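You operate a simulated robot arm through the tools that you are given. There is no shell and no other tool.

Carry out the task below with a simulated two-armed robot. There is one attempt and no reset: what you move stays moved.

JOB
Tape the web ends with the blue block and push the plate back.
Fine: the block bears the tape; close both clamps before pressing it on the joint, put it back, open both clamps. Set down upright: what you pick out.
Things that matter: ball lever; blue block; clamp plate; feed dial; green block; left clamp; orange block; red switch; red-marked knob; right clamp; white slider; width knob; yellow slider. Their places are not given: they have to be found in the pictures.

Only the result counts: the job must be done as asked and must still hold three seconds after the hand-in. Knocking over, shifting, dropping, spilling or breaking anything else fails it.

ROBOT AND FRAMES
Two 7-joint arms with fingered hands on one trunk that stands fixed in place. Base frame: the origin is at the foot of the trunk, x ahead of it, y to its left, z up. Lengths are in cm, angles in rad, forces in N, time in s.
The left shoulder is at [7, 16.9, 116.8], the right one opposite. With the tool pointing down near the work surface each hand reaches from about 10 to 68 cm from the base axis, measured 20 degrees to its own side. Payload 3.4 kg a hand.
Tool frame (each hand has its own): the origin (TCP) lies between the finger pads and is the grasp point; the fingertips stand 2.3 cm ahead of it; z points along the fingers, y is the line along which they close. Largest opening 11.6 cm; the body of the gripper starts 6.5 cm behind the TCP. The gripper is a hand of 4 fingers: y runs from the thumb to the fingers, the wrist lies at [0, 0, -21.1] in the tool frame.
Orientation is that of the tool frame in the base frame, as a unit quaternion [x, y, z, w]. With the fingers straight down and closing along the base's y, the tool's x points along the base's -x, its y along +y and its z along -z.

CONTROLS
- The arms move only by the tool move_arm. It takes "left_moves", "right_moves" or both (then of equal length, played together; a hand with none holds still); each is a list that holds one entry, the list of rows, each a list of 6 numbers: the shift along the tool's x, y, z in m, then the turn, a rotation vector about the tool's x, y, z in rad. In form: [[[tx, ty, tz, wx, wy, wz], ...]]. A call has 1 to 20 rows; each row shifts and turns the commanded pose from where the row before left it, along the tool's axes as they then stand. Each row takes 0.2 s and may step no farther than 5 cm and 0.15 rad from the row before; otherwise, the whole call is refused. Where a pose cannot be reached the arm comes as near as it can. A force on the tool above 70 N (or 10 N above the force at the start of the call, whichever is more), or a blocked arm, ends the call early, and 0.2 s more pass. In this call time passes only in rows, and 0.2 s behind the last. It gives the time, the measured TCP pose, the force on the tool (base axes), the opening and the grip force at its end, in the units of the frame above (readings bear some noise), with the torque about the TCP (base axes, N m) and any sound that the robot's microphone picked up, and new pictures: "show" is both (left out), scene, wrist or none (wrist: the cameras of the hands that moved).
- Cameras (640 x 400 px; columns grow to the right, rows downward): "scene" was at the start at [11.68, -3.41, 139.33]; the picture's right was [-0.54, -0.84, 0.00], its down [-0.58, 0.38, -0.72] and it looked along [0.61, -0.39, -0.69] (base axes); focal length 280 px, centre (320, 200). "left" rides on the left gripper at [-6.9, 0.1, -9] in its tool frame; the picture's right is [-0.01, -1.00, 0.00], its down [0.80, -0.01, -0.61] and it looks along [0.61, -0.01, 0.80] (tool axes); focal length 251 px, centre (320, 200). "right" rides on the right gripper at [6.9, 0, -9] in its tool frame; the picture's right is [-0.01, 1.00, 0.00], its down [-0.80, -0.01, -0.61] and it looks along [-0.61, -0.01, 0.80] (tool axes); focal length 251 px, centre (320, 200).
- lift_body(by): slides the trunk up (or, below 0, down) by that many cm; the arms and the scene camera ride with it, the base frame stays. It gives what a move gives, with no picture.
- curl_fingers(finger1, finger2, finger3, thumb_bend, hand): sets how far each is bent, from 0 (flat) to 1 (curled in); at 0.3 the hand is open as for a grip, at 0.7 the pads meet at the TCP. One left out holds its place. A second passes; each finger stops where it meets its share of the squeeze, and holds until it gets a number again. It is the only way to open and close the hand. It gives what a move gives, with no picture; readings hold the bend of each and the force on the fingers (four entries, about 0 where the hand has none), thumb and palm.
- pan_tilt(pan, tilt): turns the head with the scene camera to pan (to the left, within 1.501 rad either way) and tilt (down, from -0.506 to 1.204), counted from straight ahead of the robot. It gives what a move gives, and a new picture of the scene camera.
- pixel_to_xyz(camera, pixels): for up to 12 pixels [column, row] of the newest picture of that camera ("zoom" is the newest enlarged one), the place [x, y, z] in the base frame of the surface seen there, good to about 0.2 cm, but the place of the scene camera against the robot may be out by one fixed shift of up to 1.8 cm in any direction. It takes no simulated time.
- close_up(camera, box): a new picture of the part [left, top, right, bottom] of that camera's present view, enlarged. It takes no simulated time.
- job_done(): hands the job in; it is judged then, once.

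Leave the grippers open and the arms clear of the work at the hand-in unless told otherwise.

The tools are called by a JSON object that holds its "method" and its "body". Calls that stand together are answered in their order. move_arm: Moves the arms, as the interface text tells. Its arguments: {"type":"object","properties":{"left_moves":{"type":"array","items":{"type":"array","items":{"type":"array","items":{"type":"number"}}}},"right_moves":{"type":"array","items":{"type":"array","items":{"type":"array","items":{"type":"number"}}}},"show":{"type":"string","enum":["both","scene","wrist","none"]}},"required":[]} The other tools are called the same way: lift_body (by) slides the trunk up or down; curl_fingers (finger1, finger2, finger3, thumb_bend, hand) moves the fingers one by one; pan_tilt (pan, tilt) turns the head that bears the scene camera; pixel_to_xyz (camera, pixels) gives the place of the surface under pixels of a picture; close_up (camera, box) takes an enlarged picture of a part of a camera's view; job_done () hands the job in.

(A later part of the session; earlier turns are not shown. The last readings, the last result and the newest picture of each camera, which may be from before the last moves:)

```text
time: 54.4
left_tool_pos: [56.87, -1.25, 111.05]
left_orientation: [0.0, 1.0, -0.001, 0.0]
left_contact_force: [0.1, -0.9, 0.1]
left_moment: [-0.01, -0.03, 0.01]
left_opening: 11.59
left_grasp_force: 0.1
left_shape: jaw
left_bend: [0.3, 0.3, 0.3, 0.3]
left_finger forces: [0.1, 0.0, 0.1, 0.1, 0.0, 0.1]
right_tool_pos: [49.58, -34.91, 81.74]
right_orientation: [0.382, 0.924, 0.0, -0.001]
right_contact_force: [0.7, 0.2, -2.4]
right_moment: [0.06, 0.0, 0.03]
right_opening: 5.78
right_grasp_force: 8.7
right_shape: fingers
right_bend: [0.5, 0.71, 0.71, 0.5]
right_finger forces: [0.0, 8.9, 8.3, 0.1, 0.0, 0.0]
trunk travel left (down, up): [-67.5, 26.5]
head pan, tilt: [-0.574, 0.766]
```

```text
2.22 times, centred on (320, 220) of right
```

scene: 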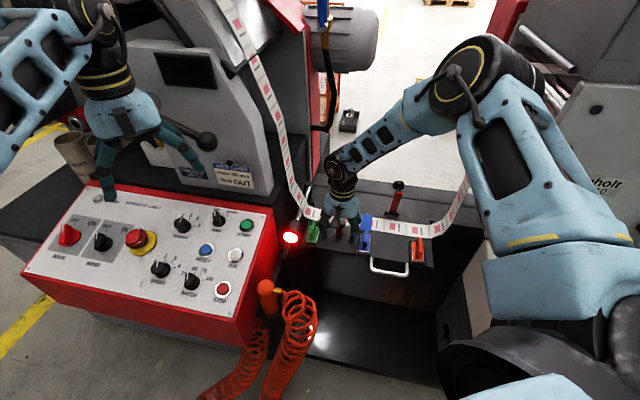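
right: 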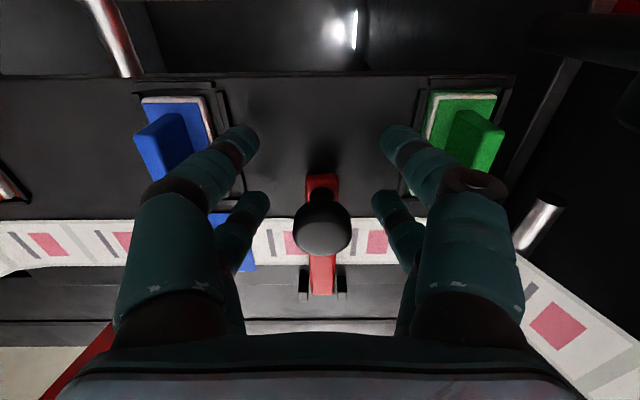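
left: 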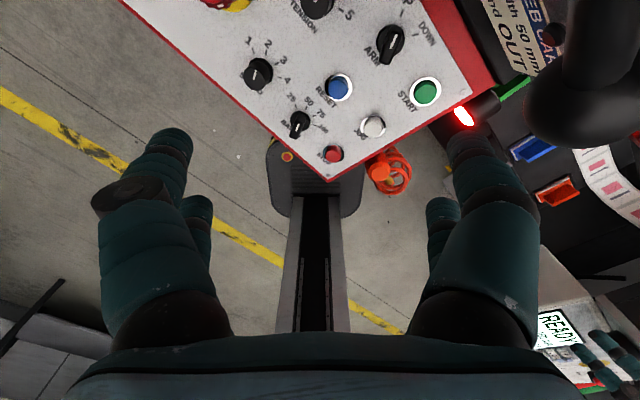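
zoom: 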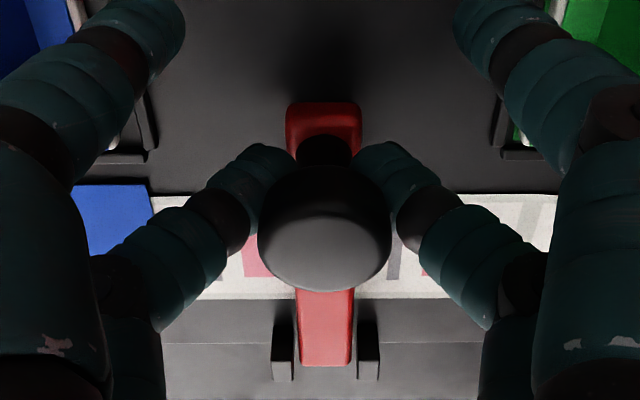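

Same hold as on the right side. I'll lift along the arc up to about 85°.

{"method": "move_arm", "body": {"right_moves": [[[-0.0028, 0, -0.009, 0, 0, 0], [-0.0035, 0, -0.0088, 0, 0, 0], [-0.004, 0, -0.0075, 0, 0, 0], [-0.0044, 0, -0.0071, 0, 0, 0], [-0.0052, 0, -0.0066, 0, 0, 0], [-0.0057, 0, -0.0063, 0, 0, 0], [-0.0063, 0, -0.0057, 0, 0, 0], [-0.0066, 0, -0.0052, 0, 0, 0], [-0.007, 0, -0.0045, 0, 0, 0], [-0.0076, 0, -0.0039, 0, 0, 0], [-0.0078, 0, -0.0032, 0, 0, 0], [-0.008, 0, -0.0026, 0, 0, 0], [-0.0083, 0, -0.0018, 0, 0, 0], [-0.0084, 0, -0.0011, 0, 0, 0]]], "show": "wrist"}}

{"method": "pixel_to_xyz", "body": {"camera": "right", "pixels": [[322, 185], [322, 200], [322, 220], [322, 235], [322, 245]]}}

```text
time: 57.4
left_tool_pos: [56.77, -1.25, 111.22]
left_orientation: [0.0, 1.0, 0.0, 0.001]
left_contact_force: [0.2, 0.4, -0.3]
left_moment: [0.01, 0.02, -0.02]
left_opening: 11.59
left_grasp_force: 0.1
left_shape: jaw
left_bend: [0.3, 0.3, 0.3, 0.3]
left_finger forces: [0.0, 0.0, 0.1, 0.0, 0.1, 0.0]
right_tool_pos: [55.79, -41.04, 89.17]
right_orientation: [0.383, 0.924, 0.0, 0.0]
right_contact_force: [1.3, -0.6, 2.5]
right_moment: [-0.02, 0.02, 0.0]
right_opening: 5.78
right_grasp_force: 5.9
right_shape: fingers
right_bend: [0.5, 0.72, 0.73, 0.5]
right_finger forces: [0.0, 6.0, 5.3, 0.0, 0.1, 0.0]
trunk travel left (down, up): [-67.5, 26.5]
head pan, tilt: [-0.574, 0.766]
```

right: 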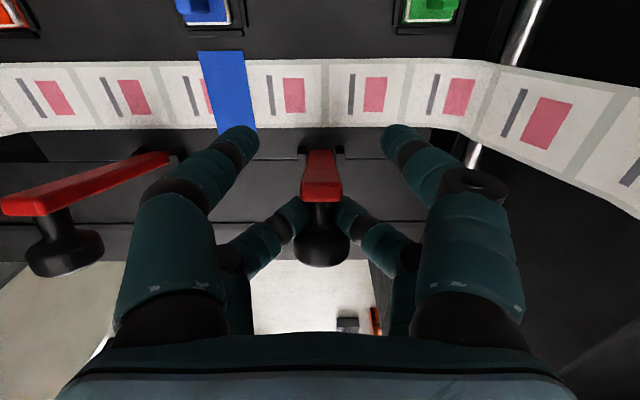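

```text
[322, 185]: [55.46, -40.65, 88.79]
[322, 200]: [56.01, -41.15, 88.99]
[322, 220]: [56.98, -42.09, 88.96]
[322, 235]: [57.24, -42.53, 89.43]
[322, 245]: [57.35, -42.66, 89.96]
```

The left bar tip is at v≈-68.0 against -68.8 originally. I'll push it the last 0.8 cm and release.

{"method": "move_arm", "body": {"right_moves": [[[-0.004, 0, -0.0003, 0, 0, 0], [-0.004, 0, 0, 0, 0, 0], [0, 0, 0, 0, 0, 0]]], "show": "wrist"}}

{"method": "pixel_to_xyz", "body": {"camera": "right", "pixels": [[322, 185], [322, 200], [322, 220], [322, 235], [322, 245]]}}

{"method": "curl_fingers", "body": {"hand": "right", "finger2": 0.5, "finger3": 0.5}}

{"method": "move_arm", "body": {"right_moves": [[[0, 0, -0.02, 0, 0, 0], [0, 0, -0.04, 0, 0, 0], [0, 0, -0.03, 0, 0, 0], [0, 0, 0, 0, 0, 0]]], "show": "both"}}

{"method": "close_up", "body": {"camera": "scene", "box": [290, 160, 450, 290]}}

```text
time: 58.2
left_tool_pos: [56.8, -1.33, 111.08]
left_orientation: [0.0, 1.0, 0.001, 0.0]
left_contact_force: [0.3, -0.2, -1.3]
left_moment: [0.04, 0.04, -0.01]
left_opening: 11.6
left_grasp_force: 0.1
left_shape: jaw
left_bend: [0.3, 0.3, 0.3, 0.3]
left_finger forces: [0.0, 0.0, 0.1, 0.1, 0.0, 0.0]
right_tool_pos: [56.33, -41.44, 89.09]
right_orientation: [0.383, 0.924, 0.0, -0.001]
right_contact_force: [-2.6, 2.6, -0.5]
right_moment: [0.0, 0.01, -0.02]
right_opening: 5.76
right_grasp_force: 5.7
right_shape: fingers
right_bend: [0.5, 0.72, 0.73, 0.5]
right_finger forces: [0.0, 6.0, 5.6, 0.0, 0.0, 0.0]
trunk travel left (down, up): [-67.5, 26.5]
head pan, tilt: [-0.574, 0.766]
```

right: 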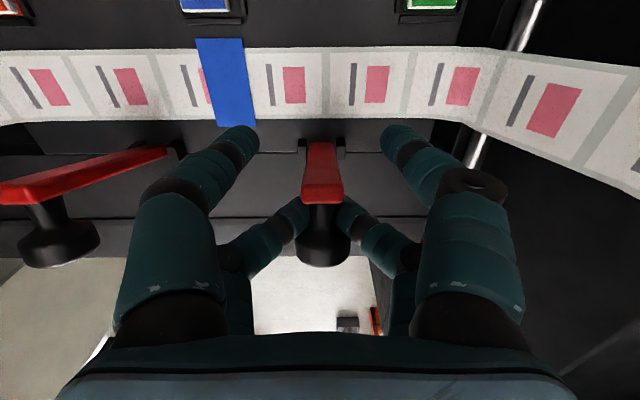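

```text
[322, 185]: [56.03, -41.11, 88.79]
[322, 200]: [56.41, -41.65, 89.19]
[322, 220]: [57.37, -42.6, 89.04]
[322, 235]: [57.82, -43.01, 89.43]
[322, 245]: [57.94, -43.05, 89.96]
```

```text
time: 59.2
left_tool_pos: [56.91, -1.3, 111.14]
left_orientation: [0.0, 1.0, 0.0, 0.0]
left_contact_force: [0.0, 0.6, -1.0]
left_moment: [0.01, -0.01, 0.04]
left_opening: 11.6
left_grasp_force: 0.0
left_shape: jaw
left_bend: [0.3, 0.3, 0.3, 0.3]
left_finger forces: [0.0, 0.0, 0.0, 0.1, 0.0, 0.1]
right_tool_pos: [56.45, -41.59, 89.08]
right_orientation: [0.383, 0.924, 0.0, -0.001]
right_contact_force: [1.1, 1.0, -0.1]
right_moment: [-0.02, 0.0, 0.01]
right_opening: 5.76
right_grasp_force: 0.0
right_shape: fingers
right_bend: [0.5, 0.5, 0.5, 0.5]
right_finger forces: [0.0, 0.0, 0.0, 0.0, 0.0, 0.1]
trunk travel left (down, up): [-67.5, 26.5]
head pan, tilt: [-0.574, 0.766]
```

```text
time: 60.2
left_tool_pos: [56.82, -1.34, 110.96]
left_orientation: [0.001, 1.0, 0.0, 0.0]
left_contact_force: [-0.4, -0.1, 0.2]
left_moment: [0.01, 0.0, 0.0]
left_opening: 11.61
left_grasp_force: 0.0
left_shape: jaw
left_bend: [0.3, 0.3, 0.3, 0.3]
left_finger forces: [0.0, 0.1, 0.0, 0.1, 0.0, 0.0]
right_tool_pos: [56.31, -41.69, 98.13]
right_orientation: [0.382, 0.924, 0.0, -0.001]
right_contact_force: [0.3, 0.0, 0.1]
right_moment: [-0.02, 0.0, 0.0]
right_opening: 5.8
right_grasp_force: 0.1
right_shape: fingers
right_bend: [0.5, 0.5, 0.5, 0.5]
right_finger forces: [0.0, 0.0, 0.0, 0.0, 0.0, 0.0]
trunk travel left (down, up): [-67.5, 26.5]
head pan, tilt: [-0.574, 0.766]
```

scene: 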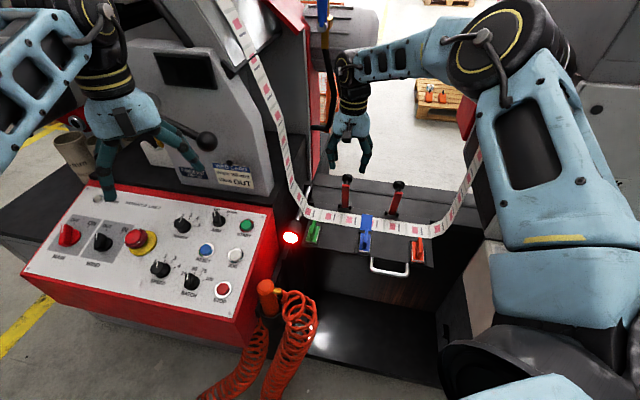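
right: 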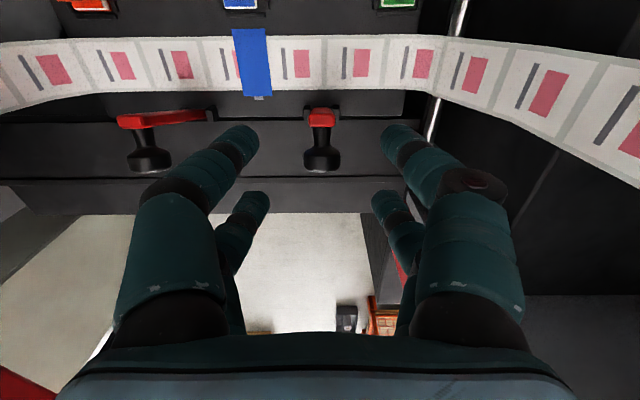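

```text
3.08 times, centred on (370, 225) of scene
```

zoom: 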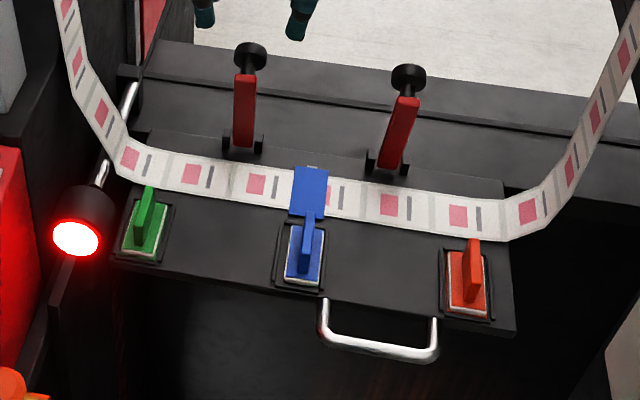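

Both clamps are open and hold. Next I'll push the plate back, so I'll measure the handle, the plate's front edge and the rails. The lamp is still red.

{"method": "pixel_to_xyz", "body": {"camera": "zoom", "pixels": [[324, 320], [330, 342], [360, 352], [390, 357], [428, 358], [437, 325], [437, 345], [514, 330], [115, 258], [300, 300], [130, 95], [104, 170]]}}

{"method": "close_up", "body": {"camera": "scene", "box": [360, 230, 440, 290]}}

{"method": "pixel_to_xyz", "body": {"camera": "right", "pixels": [[60, 100], [30, 140], [320, 95], [320, 180], [100, 195], [435, 110], [280, 205], [210, 112]]}}

```text
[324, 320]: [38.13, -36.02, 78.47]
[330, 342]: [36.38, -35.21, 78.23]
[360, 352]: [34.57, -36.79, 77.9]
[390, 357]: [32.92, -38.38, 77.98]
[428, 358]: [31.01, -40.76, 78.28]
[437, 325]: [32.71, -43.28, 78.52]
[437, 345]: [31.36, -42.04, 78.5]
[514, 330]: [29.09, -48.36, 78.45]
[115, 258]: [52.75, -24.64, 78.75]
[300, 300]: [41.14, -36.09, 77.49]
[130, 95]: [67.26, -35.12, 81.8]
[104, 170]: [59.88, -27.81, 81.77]
```

```text
6.67 times, centred on (400, 260) of scene
```

zoom: 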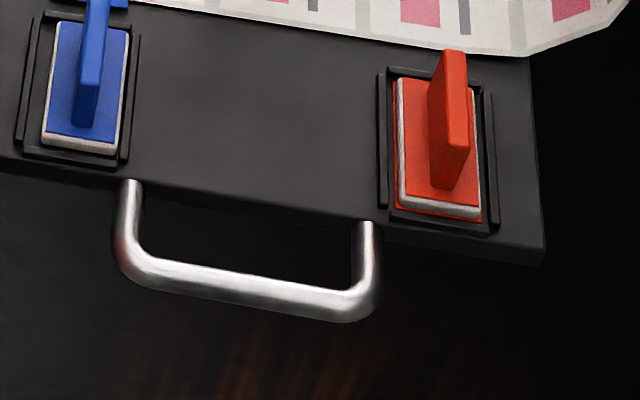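

```text
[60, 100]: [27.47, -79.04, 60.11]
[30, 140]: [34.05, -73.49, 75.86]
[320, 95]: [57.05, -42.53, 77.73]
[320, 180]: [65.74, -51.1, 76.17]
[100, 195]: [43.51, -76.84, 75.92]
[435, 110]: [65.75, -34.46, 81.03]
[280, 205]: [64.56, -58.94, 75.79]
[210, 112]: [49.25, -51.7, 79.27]
```

The handle bar runs at v≈-51 from s≈0 to 8, z≈77, with the plate's front edge at v≈-55.5. I'll bring the right hand in front of the handle at height, with all fingers closed as a blunt pusher.

{"method": "move_arm", "body": {"right_moves": [[[0.0422, -0.0233, 0, 0, 0, 0], [0.0422, -0.0233, 0, 0, 0, 0], [0.0422, -0.0233, 0, 0, 0, 0], [0.0422, -0.0233, 0, 0, 0, 0], [0.0422, -0.0233, 0, 0, 0, 0], [0.0422, -0.0233, 0, 0, 0, 0], [0, 0, 0, 0, 0, 0]]], "show": "both"}}

{"method": "curl_fingers", "body": {"hand": "right", "finger1": 0.7, "finger2": 0.7, "finger3": 0.7, "thumb_bend": 0.7}}

```text
time: 61.8
left_tool_pos: [56.9, -1.22, 111.13]
left_orientation: [0.0, 1.0, -0.001, 0.0]
left_contact_force: [0.5, 0.8, 0.0]
left_moment: [-0.02, 0.02, -0.02]
left_opening: 11.6
left_grasp_force: 0.1
left_shape: jaw
left_bend: [0.3, 0.3, 0.3, 0.3]
left_finger forces: [0.0, 0.1, 0.1, 0.1, 0.1, 0.0]
right_tool_pos: [28.47, -33.58, 98.09]
right_orientation: [0.383, 0.924, 0.001, 0.0]
right_contact_force: [0.4, 0.0, -0.7]
right_moment: [0.01, 0.01, -0.01]
right_opening: 5.78
right_grasp_force: 0.0
right_shape: fingers
right_bend: [0.5, 0.5, 0.5, 0.5]
right_finger forces: [0.0, 0.1, 0.0, 0.0, 0.0, 0.1]
trunk travel left (down, up): [-67.5, 26.5]
head pan, tilt: [-0.574, 0.766]
```

scene: 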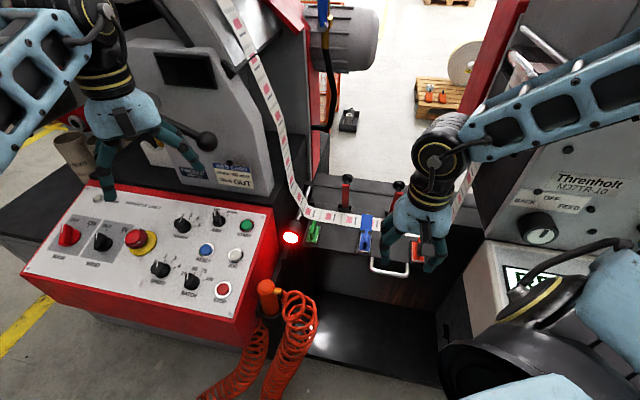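
right: 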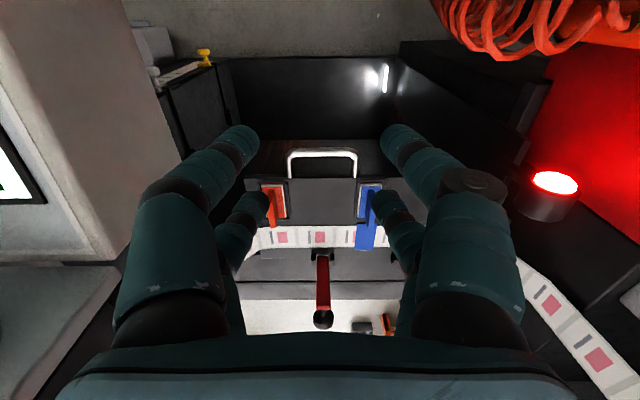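

```text
time: 62.8
left_tool_pos: [56.82, -1.29, 111.09]
left_orientation: [0.0, 1.0, 0.0, 0.0]
left_contact_force: [0.2, 0.9, -0.7]
left_moment: [0.01, 0.0, 0.01]
left_opening: 11.54
left_grasp_force: 0.2
left_shape: jaw
left_bend: [0.3, 0.3, 0.3, 0.3]
left_finger forces: [0.0, 0.1, 0.0, 0.1, 0.0, 0.1]
right_tool_pos: [28.21, -33.62, 97.97]
right_orientation: [0.383, 0.924, 0.0, -0.001]
right_contact_force: [-0.6, -0.2, -0.1]
right_moment: [0.05, -0.03, -0.02]
right_opening: 0.17
right_grasp_force: 0.0
right_shape: fingers
right_bend: [0.7, 0.7, 0.7, 0.7]
right_finger forces: [0.0, 0.0, 0.1, 0.0, 0.0, 0.1]
trunk travel left (down, up): [-67.5, 26.5]
head pan, tilt: [-0.574, 0.766]
```

I'll measure the handle and the surrounding bay from the wrist view before descending.

{"method": "pixel_to_xyz", "body": {"camera": "right", "pixels": [[322, 153], [293, 158], [353, 158], [310, 190], [200, 110], [230, 150], [180, 170], [430, 110], [480, 130], [320, 90], [520, 120], [160, 75]]}}

{"method": "close_up", "body": {"camera": "right", "box": [100, 0, 560, 260]}}

```text
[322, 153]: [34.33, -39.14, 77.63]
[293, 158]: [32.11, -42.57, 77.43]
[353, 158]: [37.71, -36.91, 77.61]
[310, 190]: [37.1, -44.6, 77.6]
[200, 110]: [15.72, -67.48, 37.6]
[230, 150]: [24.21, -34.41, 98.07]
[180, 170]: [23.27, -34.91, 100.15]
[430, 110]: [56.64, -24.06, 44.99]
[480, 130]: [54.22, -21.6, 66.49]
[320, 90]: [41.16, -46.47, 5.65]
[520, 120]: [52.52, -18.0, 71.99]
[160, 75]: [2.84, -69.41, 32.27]
```

```text
1.39 times, centred on (330, 130) of right
```

zoom: 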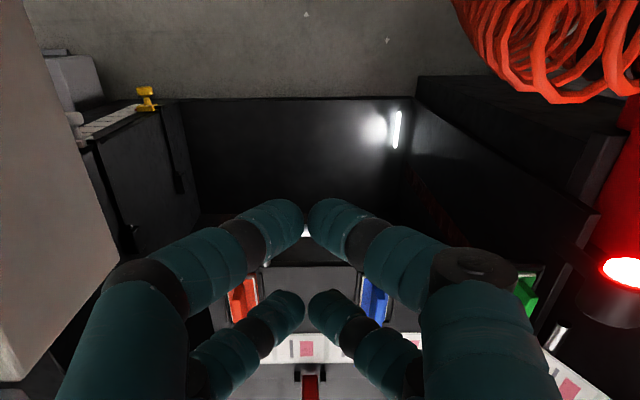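

The bar top is at z 77.6, with its middle at (34.3, -39.1). The space below the hand is free. I'll descend in front of the handle to z≈77.8.

{"method": "move_arm", "body": {"right_moves": [[[0, 0, 0.04, 0, 0, 0], [0, 0, 0.04, 0, 0, 0], [0, 0, 0.04, 0, 0, 0], [0, 0, 0.04, 0, 0, 0], [0, 0, 0.04, 0, 0, 0], [0, 0, 0, 0, 0, 0]]], "show": "both"}}

{"method": "close_up", "body": {"camera": "scene", "box": [320, 180, 480, 300]}}

```text
time: 64.2
left_tool_pos: [56.63, -1.27, 111.19]
left_orientation: [0.0, 1.0, -0.001, 0.001]
left_contact_force: [0.3, 0.0, 0.3]
left_moment: [0.02, 0.0, -0.02]
left_opening: 11.59
left_grasp_force: 0.2
left_shape: jaw
left_bend: [0.3, 0.3, 0.3, 0.3]
left_finger forces: [0.0, 0.1, 0.0, 0.0, 0.1, 0.0]
right_tool_pos: [30.73, -37.33, 80.18]
right_orientation: [0.382, 0.924, 0.003, -0.004]
right_contact_force: [0.5, -0.1, 0.3]
right_moment: [-0.01, -0.03, -0.02]
right_opening: 0.13
right_grasp_force: 0.0
right_shape: fingers
right_bend: [0.7, 0.7, 0.7, 0.7]
right_finger forces: [0.1, 0.0, 0.0, 0.1, 0.0, 0.0]
right hand out of reach, approached as far as the arm can: row 3, 4, 5
trunk travel left (down, up): [-67.5, 26.5]
head pan, tilt: [-0.574, 0.766]
```

scene: 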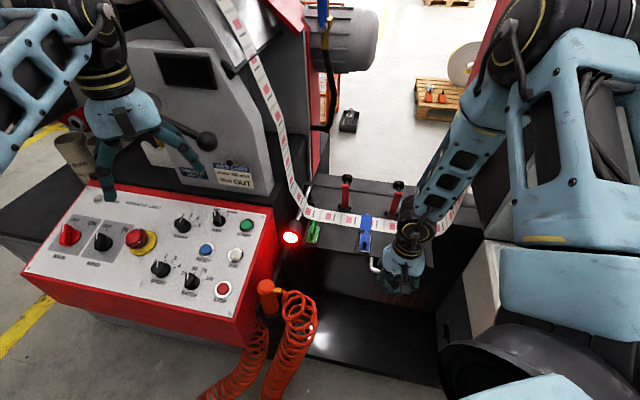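
right: 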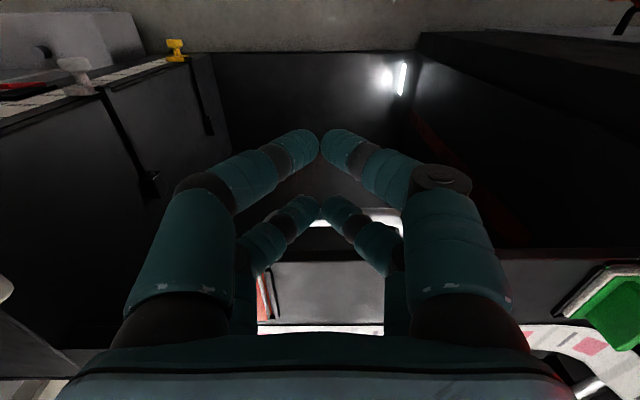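

```text
3.33 times, centred on (400, 240) of scene
```

zoom: 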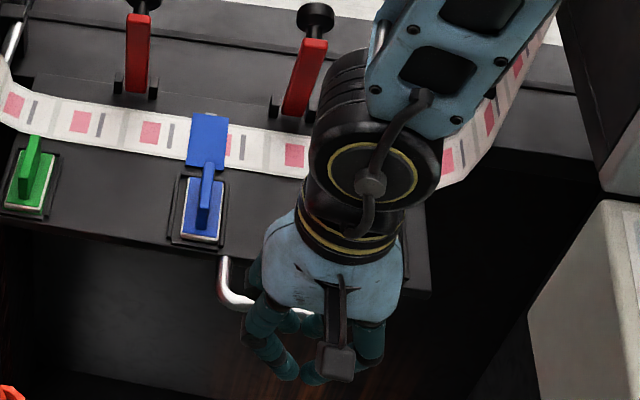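

The arm ran short of reach with a vertical hand here (TCP now (30.7, -37.3, 80.2)), and the forearm overlaps the right web strand in view. Before moving I'll check the real distances of the forearm and elbow from that strand.

{"method": "pixel_to_xyz", "body": {"camera": "scene", "pixels": [[430, 210], [450, 180], [470, 140], [490, 110], [470, 195], [500, 60], [530, 40], [480, 30], [550, 80], [450, 212], [505, 130], [416, 228]]}}

{"method": "close_up", "body": {"camera": "scene", "box": [360, 0, 640, 240]}}

```text
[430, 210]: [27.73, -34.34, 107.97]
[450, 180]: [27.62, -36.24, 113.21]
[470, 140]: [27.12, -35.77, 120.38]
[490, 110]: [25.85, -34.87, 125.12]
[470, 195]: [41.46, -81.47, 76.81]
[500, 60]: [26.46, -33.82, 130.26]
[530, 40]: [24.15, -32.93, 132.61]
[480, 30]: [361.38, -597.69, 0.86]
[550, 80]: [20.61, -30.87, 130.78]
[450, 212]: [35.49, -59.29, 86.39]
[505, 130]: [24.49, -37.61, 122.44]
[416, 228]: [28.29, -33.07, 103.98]
```

```text
1.67 times, centred on (500, 120) of scene
```

zoom: 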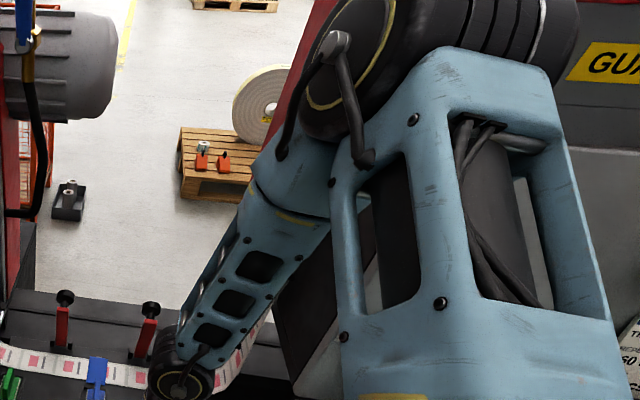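

The forearm stands nearly vertical at about (27, -35), 25 cm from the strand, so that is fine. In this spot the arm can't go lower with a vertical hand. Instead I'll push on the plate's front edge left of the handle, at s≈-9, where the reach is better. I'll rise first and shift there.

{"method": "move_arm", "body": {"right_moves": [[[0, 0, -0.04, 0, 0, 0], [0, 0, -0.04, 0, 0, 0], [0, 0, -0.04, 0, 0, 0], [-0.005, 0.0342, 0, 0, 0, 0], [-0.005, 0.0342, 0, 0, 0, 0], [-0.005, 0.0342, 0, 0, 0, 0], [-0.005, 0.0342, 0, 0, 0, 0], [0, 0, 0, 0, 0, 0]]], "show": "both"}}

{"method": "pixel_to_xyz", "body": {"camera": "right", "pixels": [[560, 150], [540, 190], [320, 180], [320, 195], [260, 180], [400, 180], [380, 250], [460, 200], [500, 250], [240, 250]]}}

```text
time: 66.0
left_tool_pos: [56.72, -1.33, 111.16]
left_orientation: [-0.001, 1.0, 0.0, 0.0]
left_contact_force: [0.1, 0.9, -0.8]
left_moment: [0.03, -0.03, 0.02]
left_opening: 11.58
left_grasp_force: 0.0
left_shape: jaw
left_bend: [0.3, 0.3, 0.3, 0.3]
left_finger forces: [0.0, 0.1, 0.0, 0.0, 0.0, 0.0]
right_tool_pos: [42.12, -29.11, 92.39]
right_orientation: [0.382, 0.924, 0.001, 0.001]
right_contact_force: [0.3, -0.3, 0.2]
right_moment: [0.01, -0.01, 0.01]
right_opening: 0.15
right_grasp_force: 0.0
right_shape: fingers
right_bend: [0.7, 0.7, 0.7, 0.7]
right_finger forces: [0.1, 0.0, 0.1, 0.0, 0.1, 0.0]
trunk travel left (down, up): [-67.5, 26.5]
head pan, tilt: [-0.574, 0.766]
```

scene: 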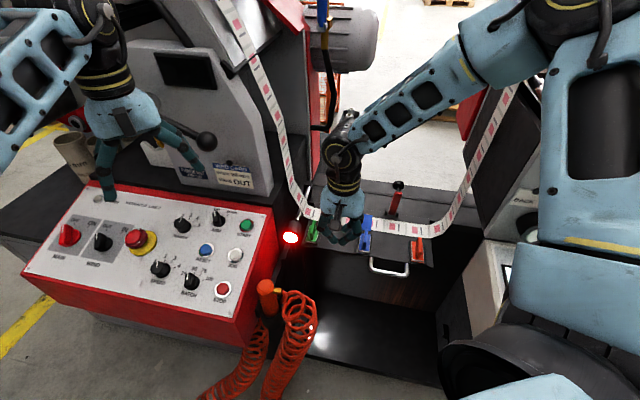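
right: 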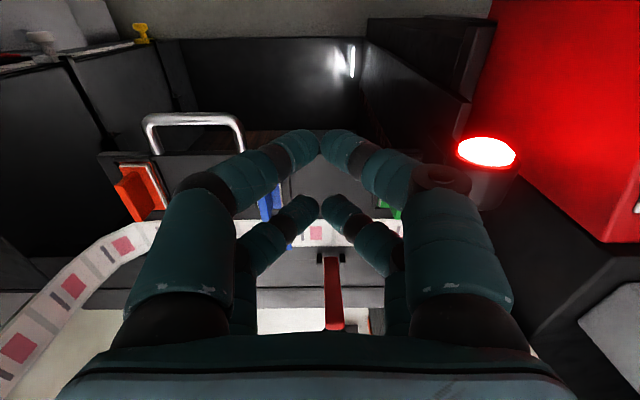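

```text
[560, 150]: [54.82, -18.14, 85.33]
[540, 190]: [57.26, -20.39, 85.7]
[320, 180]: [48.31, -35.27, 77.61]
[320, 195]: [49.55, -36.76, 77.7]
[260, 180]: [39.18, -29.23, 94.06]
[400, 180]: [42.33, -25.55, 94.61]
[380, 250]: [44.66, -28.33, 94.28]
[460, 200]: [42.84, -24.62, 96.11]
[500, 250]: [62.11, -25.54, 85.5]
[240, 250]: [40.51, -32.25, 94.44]
```

I'll locate the lamp and the plate's front edge exactly from here.

{"method": "pixel_to_xyz", "body": {"camera": "right", "pixels": [[487, 152], [462, 152], [510, 160], [490, 195], [290, 166], [290, 157], [300, 175], [300, 160], [350, 130], [400, 130], [450, 110], [430, 60]]}}

{"method": "close_up", "body": {"camera": "right", "box": [240, 110, 440, 230]}}

{"method": "close_up", "body": {"camera": "scene", "box": [270, 170, 410, 290]}}

```text
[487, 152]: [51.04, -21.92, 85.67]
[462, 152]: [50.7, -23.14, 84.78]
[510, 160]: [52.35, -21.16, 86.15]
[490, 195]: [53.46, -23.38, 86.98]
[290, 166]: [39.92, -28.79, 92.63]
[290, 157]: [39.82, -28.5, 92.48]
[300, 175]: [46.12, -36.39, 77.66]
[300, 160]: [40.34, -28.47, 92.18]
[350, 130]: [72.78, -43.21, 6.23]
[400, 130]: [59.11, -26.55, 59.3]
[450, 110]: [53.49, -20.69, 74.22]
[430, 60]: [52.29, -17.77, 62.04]
```

```text
3.20 times, centred on (340, 170) of right
```

zoom: 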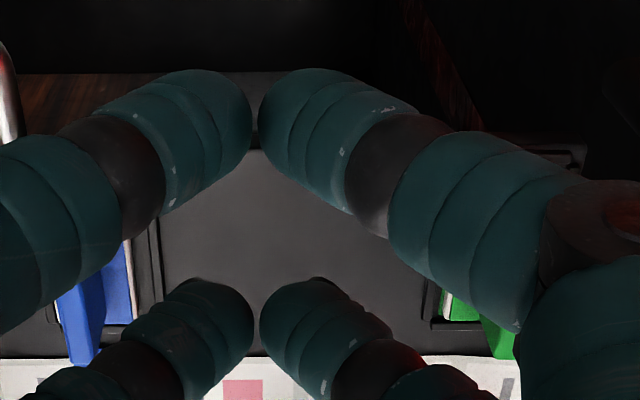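

```text
3.33 times, centred on (340, 230) of scene
```

zoom: 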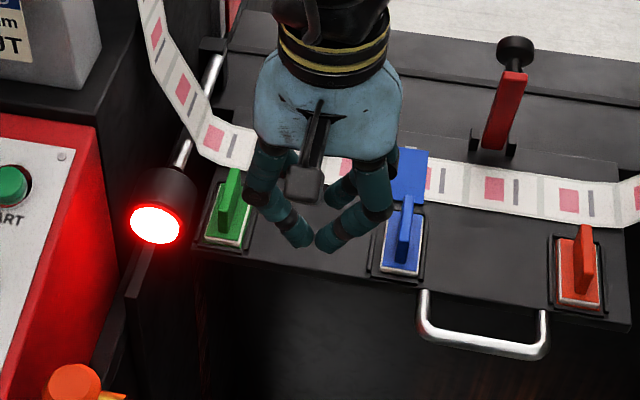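

The lamp barrel starts at s≈-19.4, 4.5 cm from the hand's side, and the plate's front edge is at v≈-55.6. I'll descend in front of it in stages, watching for reach limits.

{"method": "move_arm", "body": {"right_moves": [[[0, 0, 0.03, 0, 0, 0], [0, 0, 0.03, 0, 0, 0], [0, 0, 0.02, 0, 0, 0], [0, 0, 0, 0, 0, 0]]], "show": "wrist"}}

```text
time: 67.0
left_tool_pos: [56.84, -1.36, 111.16]
left_orientation: [0.0, 1.0, 0.0, 0.0]
left_contact_force: [-0.2, -1.0, -0.1]
left_moment: [-0.02, 0.01, 0.0]
left_opening: 11.58
left_grasp_force: 0.0
left_shape: jaw
left_bend: [0.3, 0.3, 0.3, 0.3]
left_finger forces: [0.0, 0.1, 0.0, 0.0, 0.1, 0.0]
right_tool_pos: [42.06, -29.01, 84.24]
right_orientation: [0.382, 0.924, 0.002, -0.002]
right_contact_force: [0.0, 0.1, -0.5]
right_moment: [0.03, -0.02, 0.0]
right_opening: 0.17
right_grasp_force: 0.0
right_shape: fingers
right_bend: [0.7, 0.7, 0.7, 0.7]
right_finger forces: [0.1, 0.0, 0.0, 0.1, 0.0, 0.0]
trunk travel left (down, up): [-67.5, 26.5]
head pan, tilt: [-0.574, 0.766]
```

right: 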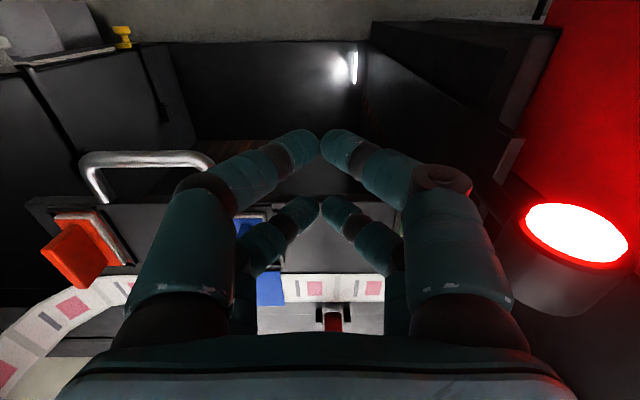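

No reach warning at z 84.2. I'll continue down in two steps.

{"method": "move_arm", "body": {"right_moves": [[[0, 0, 0.015, 0, 0, 0], [0, 0, 0.015, 0, 0, 0], [0, 0, 0, 0, 0, 0]]], "show": "none"}}

```text
time: 67.8
left_tool_pos: [56.84, -1.34, 111.16]
left_orientation: [0.0, 1.0, 0.0, 0.001]
left_contact_force: [0.0, 0.1, 0.7]
left_moment: [0.02, 0.01, 0.01]
left_opening: 11.58
left_grasp_force: 0.0
left_shape: jaw
left_bend: [0.3, 0.3, 0.3, 0.3]
left_finger forces: [0.0, 0.1, 0.0, 0.0, 0.0, 0.0]
right_tool_pos: [42.2, -29.57, 81.5]
right_orientation: [0.383, 0.924, 0.002, -0.002]
right_contact_force: [0.8, -0.5, -0.7]
right_moment: [-0.01, 0.02, 0.0]
right_opening: 0.15
right_grasp_force: 0.2
right_shape: fingers
right_bend: [0.7, 0.7, 0.7, 0.7]
right_finger forces: [0.0, 0.1, 0.0, 0.0, 0.0, 0.0]
right hand out of reach, approached as far as the arm can: row 1, 2
trunk travel left (down, up): [-67.5, 26.5]
head pan, tilt: [-0.574, 0.766]
```

The arm is at its limit here (z 81.5). Tilting the hand 0.3 rad the other way, with the wrist leaning over the plate, should give reach and also lower the rear fingertips. I'll back off 2 cm and tilt.

{"method": "move_arm", "body": {"right_moves": [[[0.005, 0, -0.02, 0, 0, 0], [0, 0, 0, 0, 0.1, 0], [0, 0, 0, 0, 0.1, 0], [0, 0, 0, 0, 0.1, 0], [0, 0, 0, 0, 0, 0]]], "show": "both"}}

```text
time: 69.0
left_tool_pos: [56.82, -1.35, 111.19]
left_orientation: [0.0, 1.0, 0.0, -0.001]
left_contact_force: [-0.3, -0.2, -0.7]
left_moment: [-0.01, 0.01, 0.01]
left_opening: 11.6
left_grasp_force: 0.1
left_shape: jaw
left_bend: [0.3, 0.3, 0.3, 0.3]
left_finger forces: [0.0, 0.0, 0.0, 0.0, 0.0, 0.0]
right_tool_pos: [41.91, -29.18, 83.54]
right_orientation: [0.379, 0.913, 0.058, -0.139]
right_contact_force: [-0.9, -1.4, 0.4]
right_moment: [0.01, -0.04, -0.04]
right_opening: 0.17
right_grasp_force: 0.0
right_shape: fingers
right_bend: [0.7, 0.7, 0.7, 0.7]
right_finger forces: [0.0, 0.0, 0.0, 0.0, 0.0, 0.0]
trunk travel left (down, up): [-67.5, 26.5]
head pan, tilt: [-0.574, 0.766]
```

scene: 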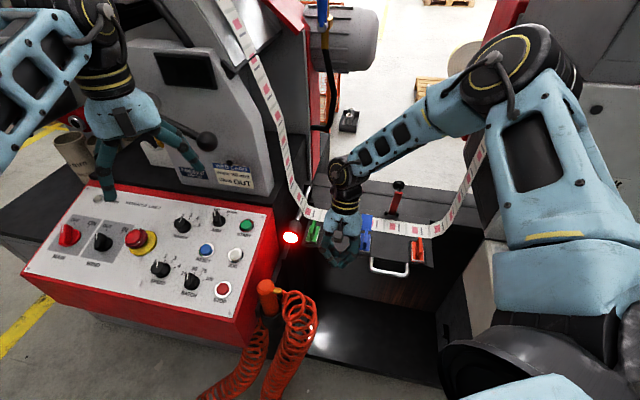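
right: 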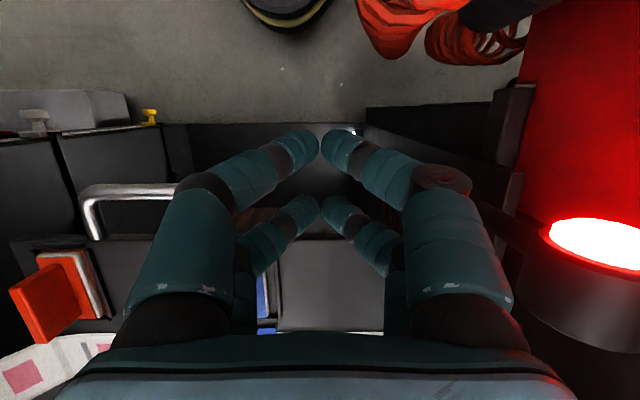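

The tilt works without warnings. I'll lower 4.4 cm straight down in front of the edge.

{"method": "move_arm", "body": {"right_moves": [[[-0.0043, 0, 0.014, 0, 0, 0], [-0.0043, 0, 0.014, 0, 0, 0], [-0.0044, 0, 0.014, 0, 0, 0], [0, 0, 0, 0, 0, 0]]], "show": "both"}}

{"method": "close_up", "body": {"camera": "scene", "box": [290, 190, 410, 280]}}

```text
time: 70.0
left_tool_pos: [56.84, -1.32, 111.07]
left_orientation: [0.0, 1.0, 0.0, -0.001]
left_contact_force: [0.0, 0.9, 0.0]
left_moment: [0.0, 0.0, -0.03]
left_opening: 11.6
left_grasp_force: 0.0
left_shape: jaw
left_bend: [0.3, 0.3, 0.3, 0.3]
left_finger forces: [0.0, 0.0, 0.1, 0.0, 0.0, 0.0]
right_tool_pos: [41.81, -29.33, 79.15]
right_orientation: [0.378, 0.914, 0.057, -0.138]
right_contact_force: [0.2, 0.2, 0.8]
right_moment: [0.01, -0.04, 0.03]
right_opening: 0.15
right_grasp_force: 0.0
right_shape: fingers
right_bend: [0.7, 0.7, 0.7, 0.7]
right_finger forces: [0.0, 0.1, 0.0, 0.0, 0.0, 0.0]
trunk travel left (down, up): [-67.5, 26.5]
head pan, tilt: [-0.574, 0.766]
```

scene: 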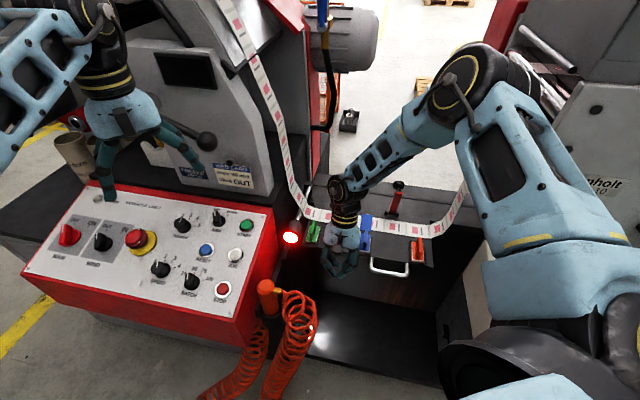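
right: 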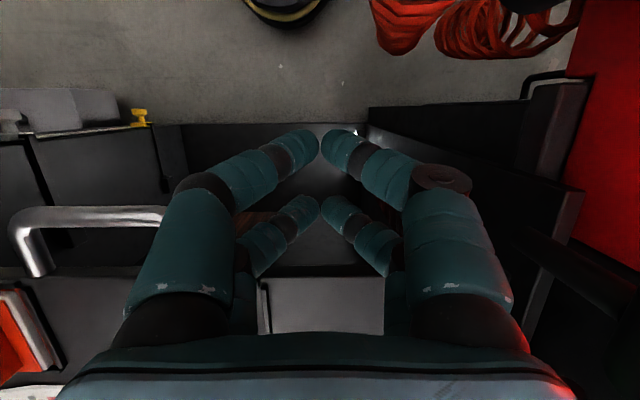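

```text
4.44 times, centred on (350, 235) of scene
```

zoom: 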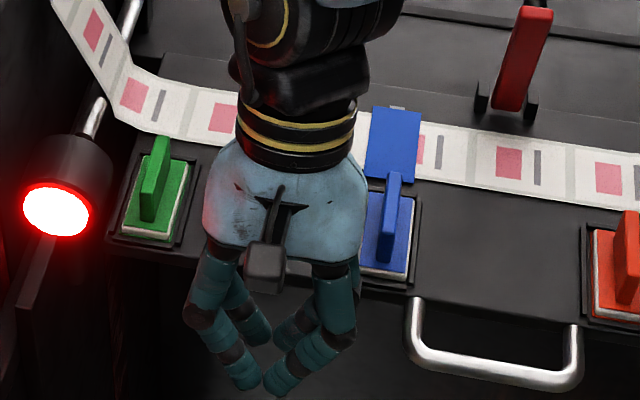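

The fingertips stand in front of the plate edge between the green and blue blocks, and the hand clears both. I'll push toward the back in small rows.

{"method": "move_arm", "body": {"right_moves": [[[-0.00955, 0, -0.00296, 0, 0, 0], [-0.00955, 0, -0.00296, 0, 0, 0], [-0.00764, 0, -0.00236, 0, 0, 0], [-0.00764, 0, -0.00236, 0, 0, 0], [-0.00764, 0, -0.00236, 0, 0, 0]]], "show": "both"}}

{"method": "close_up", "body": {"camera": "scene", "box": [290, 160, 450, 280]}}

```text
time: 71.2
left_tool_pos: [56.77, -1.22, 111.11]
left_orientation: [0.0, 1.0, 0.0, 0.0]
left_contact_force: [-0.4, -0.3, -0.4]
left_moment: [-0.03, 0.0, 0.02]
left_opening: 11.58
left_grasp_force: 0.1
left_shape: jaw
left_bend: [0.3, 0.3, 0.3, 0.3]
left_finger forces: [0.0, 0.1, 0.0, 0.0, 0.1, 0.0]
right_tool_pos: [44.27, -32.37, 79.75]
right_orientation: [0.378, 0.914, 0.056, -0.137]
right_contact_force: [-2.1, 4.5, -1.4]
right_moment: [0.13, 0.05, 0.0]
right_opening: 0.16
right_grasp_force: 1.8
right_shape: fingers
right_bend: [0.7, 0.69, 0.7, 0.7]
right_finger forces: [0.1, 1.7, 1.8, 0.0, 0.1, 0.1]
right hand out of reach, approached as far as the arm can: row 3, 4
trunk travel left (down, up): [-67.5, 26.5]
head pan, tilt: [-0.574, 0.766]
```

scene: 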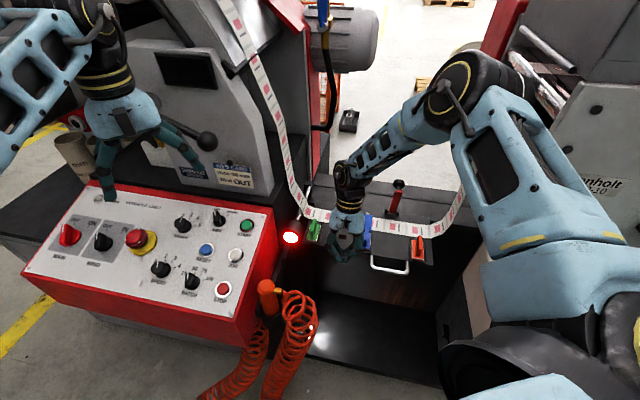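
right: 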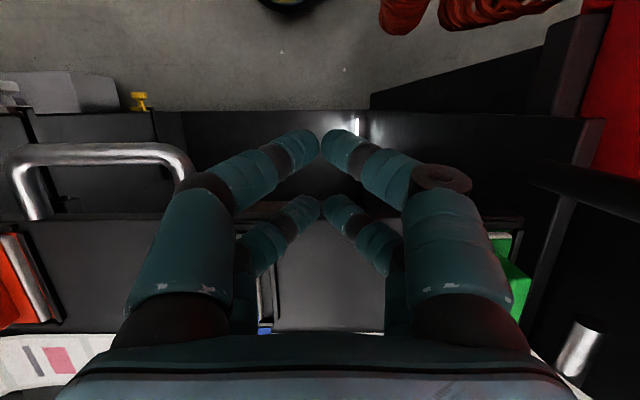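

```text
3.33 times, centred on (370, 220) of scene
```

zoom: 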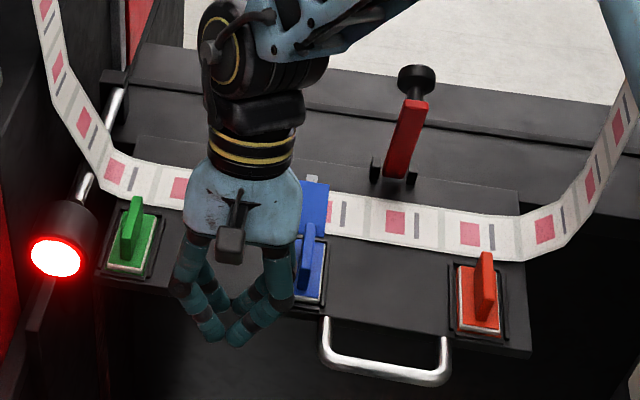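

There's about 4.7 N of contact along the push, and a reach warning. I'll check whether the plate has moved by measuring the handle again.

{"method": "pixel_to_xyz", "body": {"camera": "zoom", "pixels": [[330, 350], [390, 368], [435, 375], [325, 325], [483, 255], [530, 350], [410, 100], [390, 175], [447, 345]]}}

{"method": "close_up", "body": {"camera": "right", "box": [200, 120, 440, 300]}}

```text
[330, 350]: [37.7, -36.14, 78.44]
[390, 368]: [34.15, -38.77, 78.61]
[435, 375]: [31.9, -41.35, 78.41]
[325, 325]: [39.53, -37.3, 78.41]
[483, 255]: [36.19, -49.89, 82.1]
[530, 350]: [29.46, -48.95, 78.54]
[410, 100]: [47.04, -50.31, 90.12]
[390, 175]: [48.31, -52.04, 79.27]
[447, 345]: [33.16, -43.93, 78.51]
```

```text
2.22 times, centred on (320, 210) of right
```

zoom: 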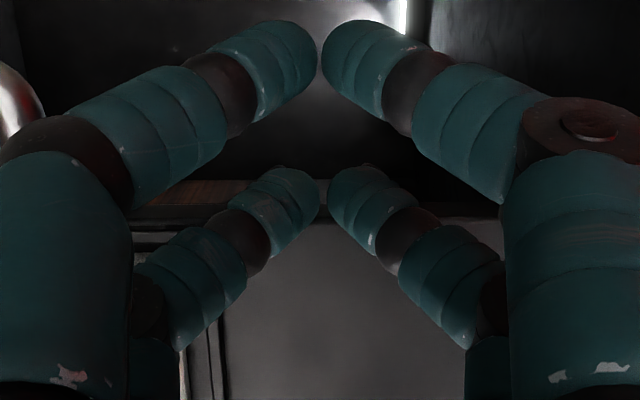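

The handle has moved back about 1.1 cm under roughly 5 N, so the plate slides. I'll continue, easing down slightly to keep the fingertips well on the edge.

{"method": "move_arm", "body": {"right_moves": [[[-0.0097, 0, -0.0015, 0, 0, 0], [-0.0097, 0, -0.0015, 0, 0, 0], [-0.0097, 0, -0.0015, 0, 0, 0]]], "show": "both"}}

{"method": "close_up", "body": {"camera": "scene", "box": [290, 160, 450, 280]}}

```text
time: 72.0
left_tool_pos: [56.82, -1.37, 111.16]
left_orientation: [-0.001, 1.0, 0.0, 0.0]
left_contact_force: [0.6, -0.1, -0.4]
left_moment: [0.04, 0.0, 0.01]
left_opening: 11.57
left_grasp_force: 0.0
left_shape: jaw
left_bend: [0.3, 0.3, 0.3, 0.3]
left_finger forces: [0.0, 0.0, 0.1, 0.1, 0.0, 0.0]
right_tool_pos: [45.42, -34.48, 80.63]
right_orientation: [0.378, 0.914, 0.057, -0.137]
right_contact_force: [-0.9, 0.7, -0.6]
right_moment: [0.04, 0.03, 0.01]
right_opening: 0.12
right_grasp_force: 0.4
right_shape: fingers
right_bend: [0.7, 0.7, 0.7, 0.7]
right_finger forces: [0.0, 0.5, 0.4, 0.0, 0.0, 0.0]
right hand out of reach, approached as far as the arm can: row 1, 2, 3
trunk travel left (down, up): [-67.5, 26.5]
head pan, tilt: [-0.574, 0.766]
```

scene: 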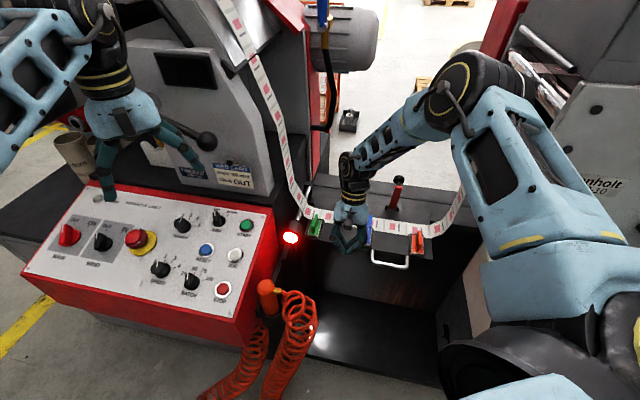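
right: 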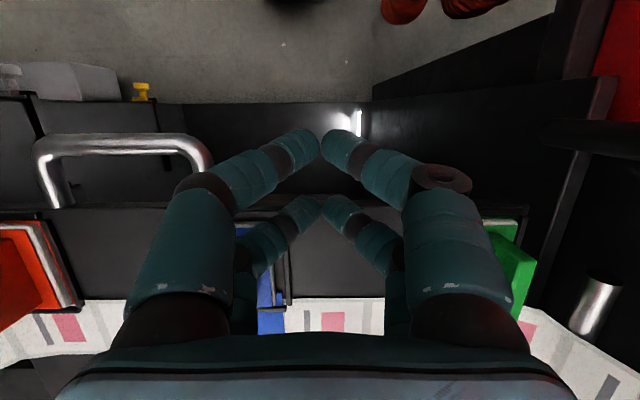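

```text
3.33 times, centred on (370, 220) of scene
```

zoom: 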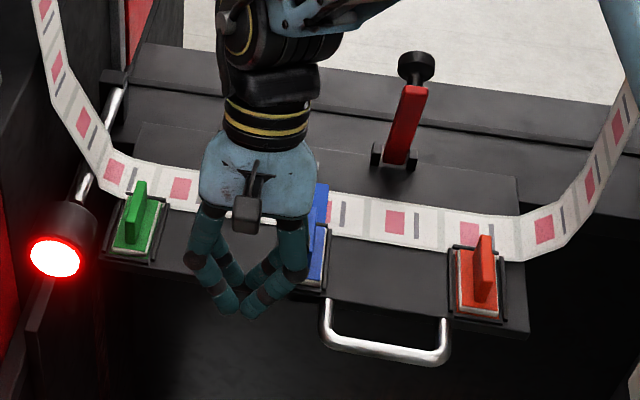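

The plate slides further while the web stays in place. The hand drifted up to z 80.6, again at a reach limit. I'll measure where the plate stands now.

{"method": "pixel_to_xyz", "body": {"camera": "zoom", "pixels": [[330, 335], [385, 350], [432, 357], [330, 310], [530, 330], [410, 95], [388, 165], [480, 240], [140, 185]]}}

{"method": "close_up", "body": {"camera": "right", "box": [200, 160, 440, 340]}}

{"method": "pixel_to_xyz", "body": {"camera": "right", "pixels": [[120, 145], [180, 145], [320, 220], [320, 260], [320, 205], [320, 290], [200, 300], [360, 290], [320, 315]]}}

```text
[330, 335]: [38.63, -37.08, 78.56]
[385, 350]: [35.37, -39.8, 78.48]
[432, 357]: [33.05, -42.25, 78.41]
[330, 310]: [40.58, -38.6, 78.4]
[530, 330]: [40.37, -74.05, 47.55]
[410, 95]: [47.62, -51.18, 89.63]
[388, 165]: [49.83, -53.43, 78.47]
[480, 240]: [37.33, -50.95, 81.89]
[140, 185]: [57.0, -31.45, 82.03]
```

```text
2.22 times, centred on (320, 250) of right
```

zoom: 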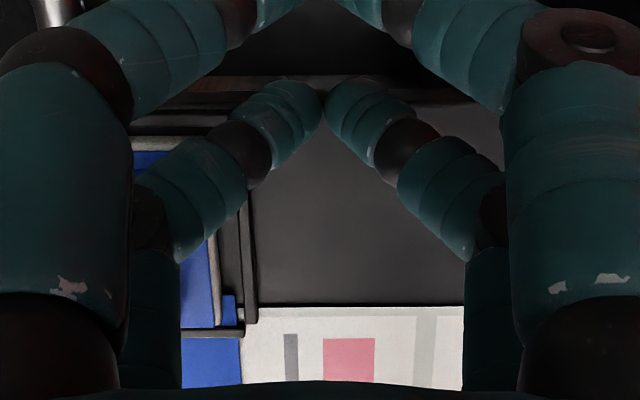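

```text
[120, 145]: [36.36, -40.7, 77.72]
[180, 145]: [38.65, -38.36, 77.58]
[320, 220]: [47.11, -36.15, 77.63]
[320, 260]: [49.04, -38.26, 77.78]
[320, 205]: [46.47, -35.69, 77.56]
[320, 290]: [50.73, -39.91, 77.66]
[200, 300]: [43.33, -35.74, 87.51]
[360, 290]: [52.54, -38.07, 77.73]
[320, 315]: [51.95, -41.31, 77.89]
```

The plate has moved 2.7 cm in all (front edge now at v≈-58.3), but the tilted hand can't stay low at this distance. I'll back off, return to vertical, which works better here, and re-approach.

{"method": "move_arm", "body": {"right_moves": [[[0.0164, 0.005, -0.0107, 0, 0, 0], [0.0164, 0.005, -0.0107, 0, 0, 0], [0, 0, 0, 0, -0.1, 0], [0, 0, 0, 0, -0.1, 0], [0, 0, 0, 0, -0.1, 0], [0, 0, 0, 0, 0, 0]]], "show": "none"}}

```text
time: 73.4
left_tool_pos: [56.8, -1.29, 111.04]
left_orientation: [0.0, 1.0, 0.0, 0.0]
left_contact_force: [-0.5, 0.3, -0.3]
left_moment: [-0.02, 0.0, -0.04]
left_opening: 11.6
left_grasp_force: 0.1
left_shape: jaw
left_bend: [0.3, 0.3, 0.3, 0.3]
left_finger forces: [0.0, 0.0, 0.0, 0.0, 0.0, 0.0]
right_tool_pos: [44.31, -31.96, 83.68]
right_orientation: [0.383, 0.924, 0.001, 0.0]
right_contact_force: [0.3, 0.5, 0.6]
right_moment: [0.0, -0.01, 0.03]
right_opening: 0.16
right_grasp_force: 0.0
right_shape: fingers
right_bend: [0.7, 0.7, 0.7, 0.7]
right_finger forces: [0.0, 0.0, 0.1, 0.1, 0.0, 0.1]
trunk travel left (down, up): [-67.5, 26.5]
head pan, tilt: [-0.574, 0.766]
```

Vertical at v≈-53.9, z 83.7. I'll lower in steps.

{"method": "move_arm", "body": {"right_moves": [[[0, 0, 0.0125, 0, 0, 0], [0, 0, 0.0125, 0, 0, 0], [0, 0, 0.0125, 0, 0, 0], [0, 0, 0.0125, 0, 0, 0], [0, 0, 0, 0, 0, 0]]], "show": "wrist"}}

```text
time: 74.6
left_tool_pos: [56.82, -1.28, 110.95]
left_orientation: [0.0, 1.0, -0.001, 0.001]
left_contact_force: [0.1, 0.0, 0.5]
left_moment: [0.01, 0.02, 0.01]
left_opening: 11.56
left_grasp_force: 0.0
left_shape: jaw
left_bend: [0.3, 0.3, 0.3, 0.3]
left_finger forces: [0.1, 0.0, 0.0, 0.0, 0.0, 0.1]
right_tool_pos: [44.01, -32.0, 78.62]
right_orientation: [0.383, 0.924, 0.0, 0.0]
right_contact_force: [0.0, 0.1, -0.7]
right_moment: [0.0, 0.0, 0.03]
right_opening: 0.14
right_grasp_force: 0.0
right_shape: fingers
right_bend: [0.7, 0.7, 0.7, 0.7]
right_finger forces: [0.0, 0.0, 0.0, 0.0, 0.0, 0.0]
trunk travel left (down, up): [-67.5, 26.5]
head pan, tilt: [-0.574, 0.766]
```

right: 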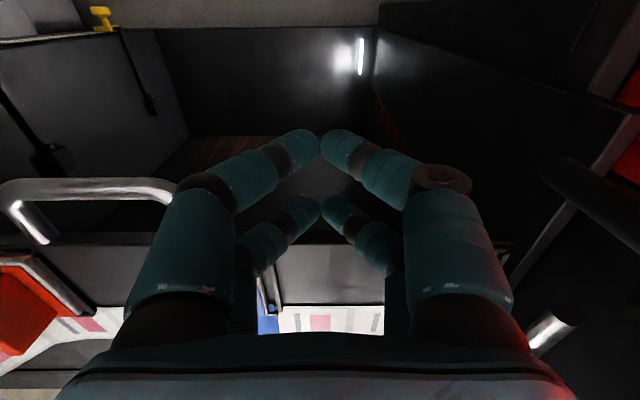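

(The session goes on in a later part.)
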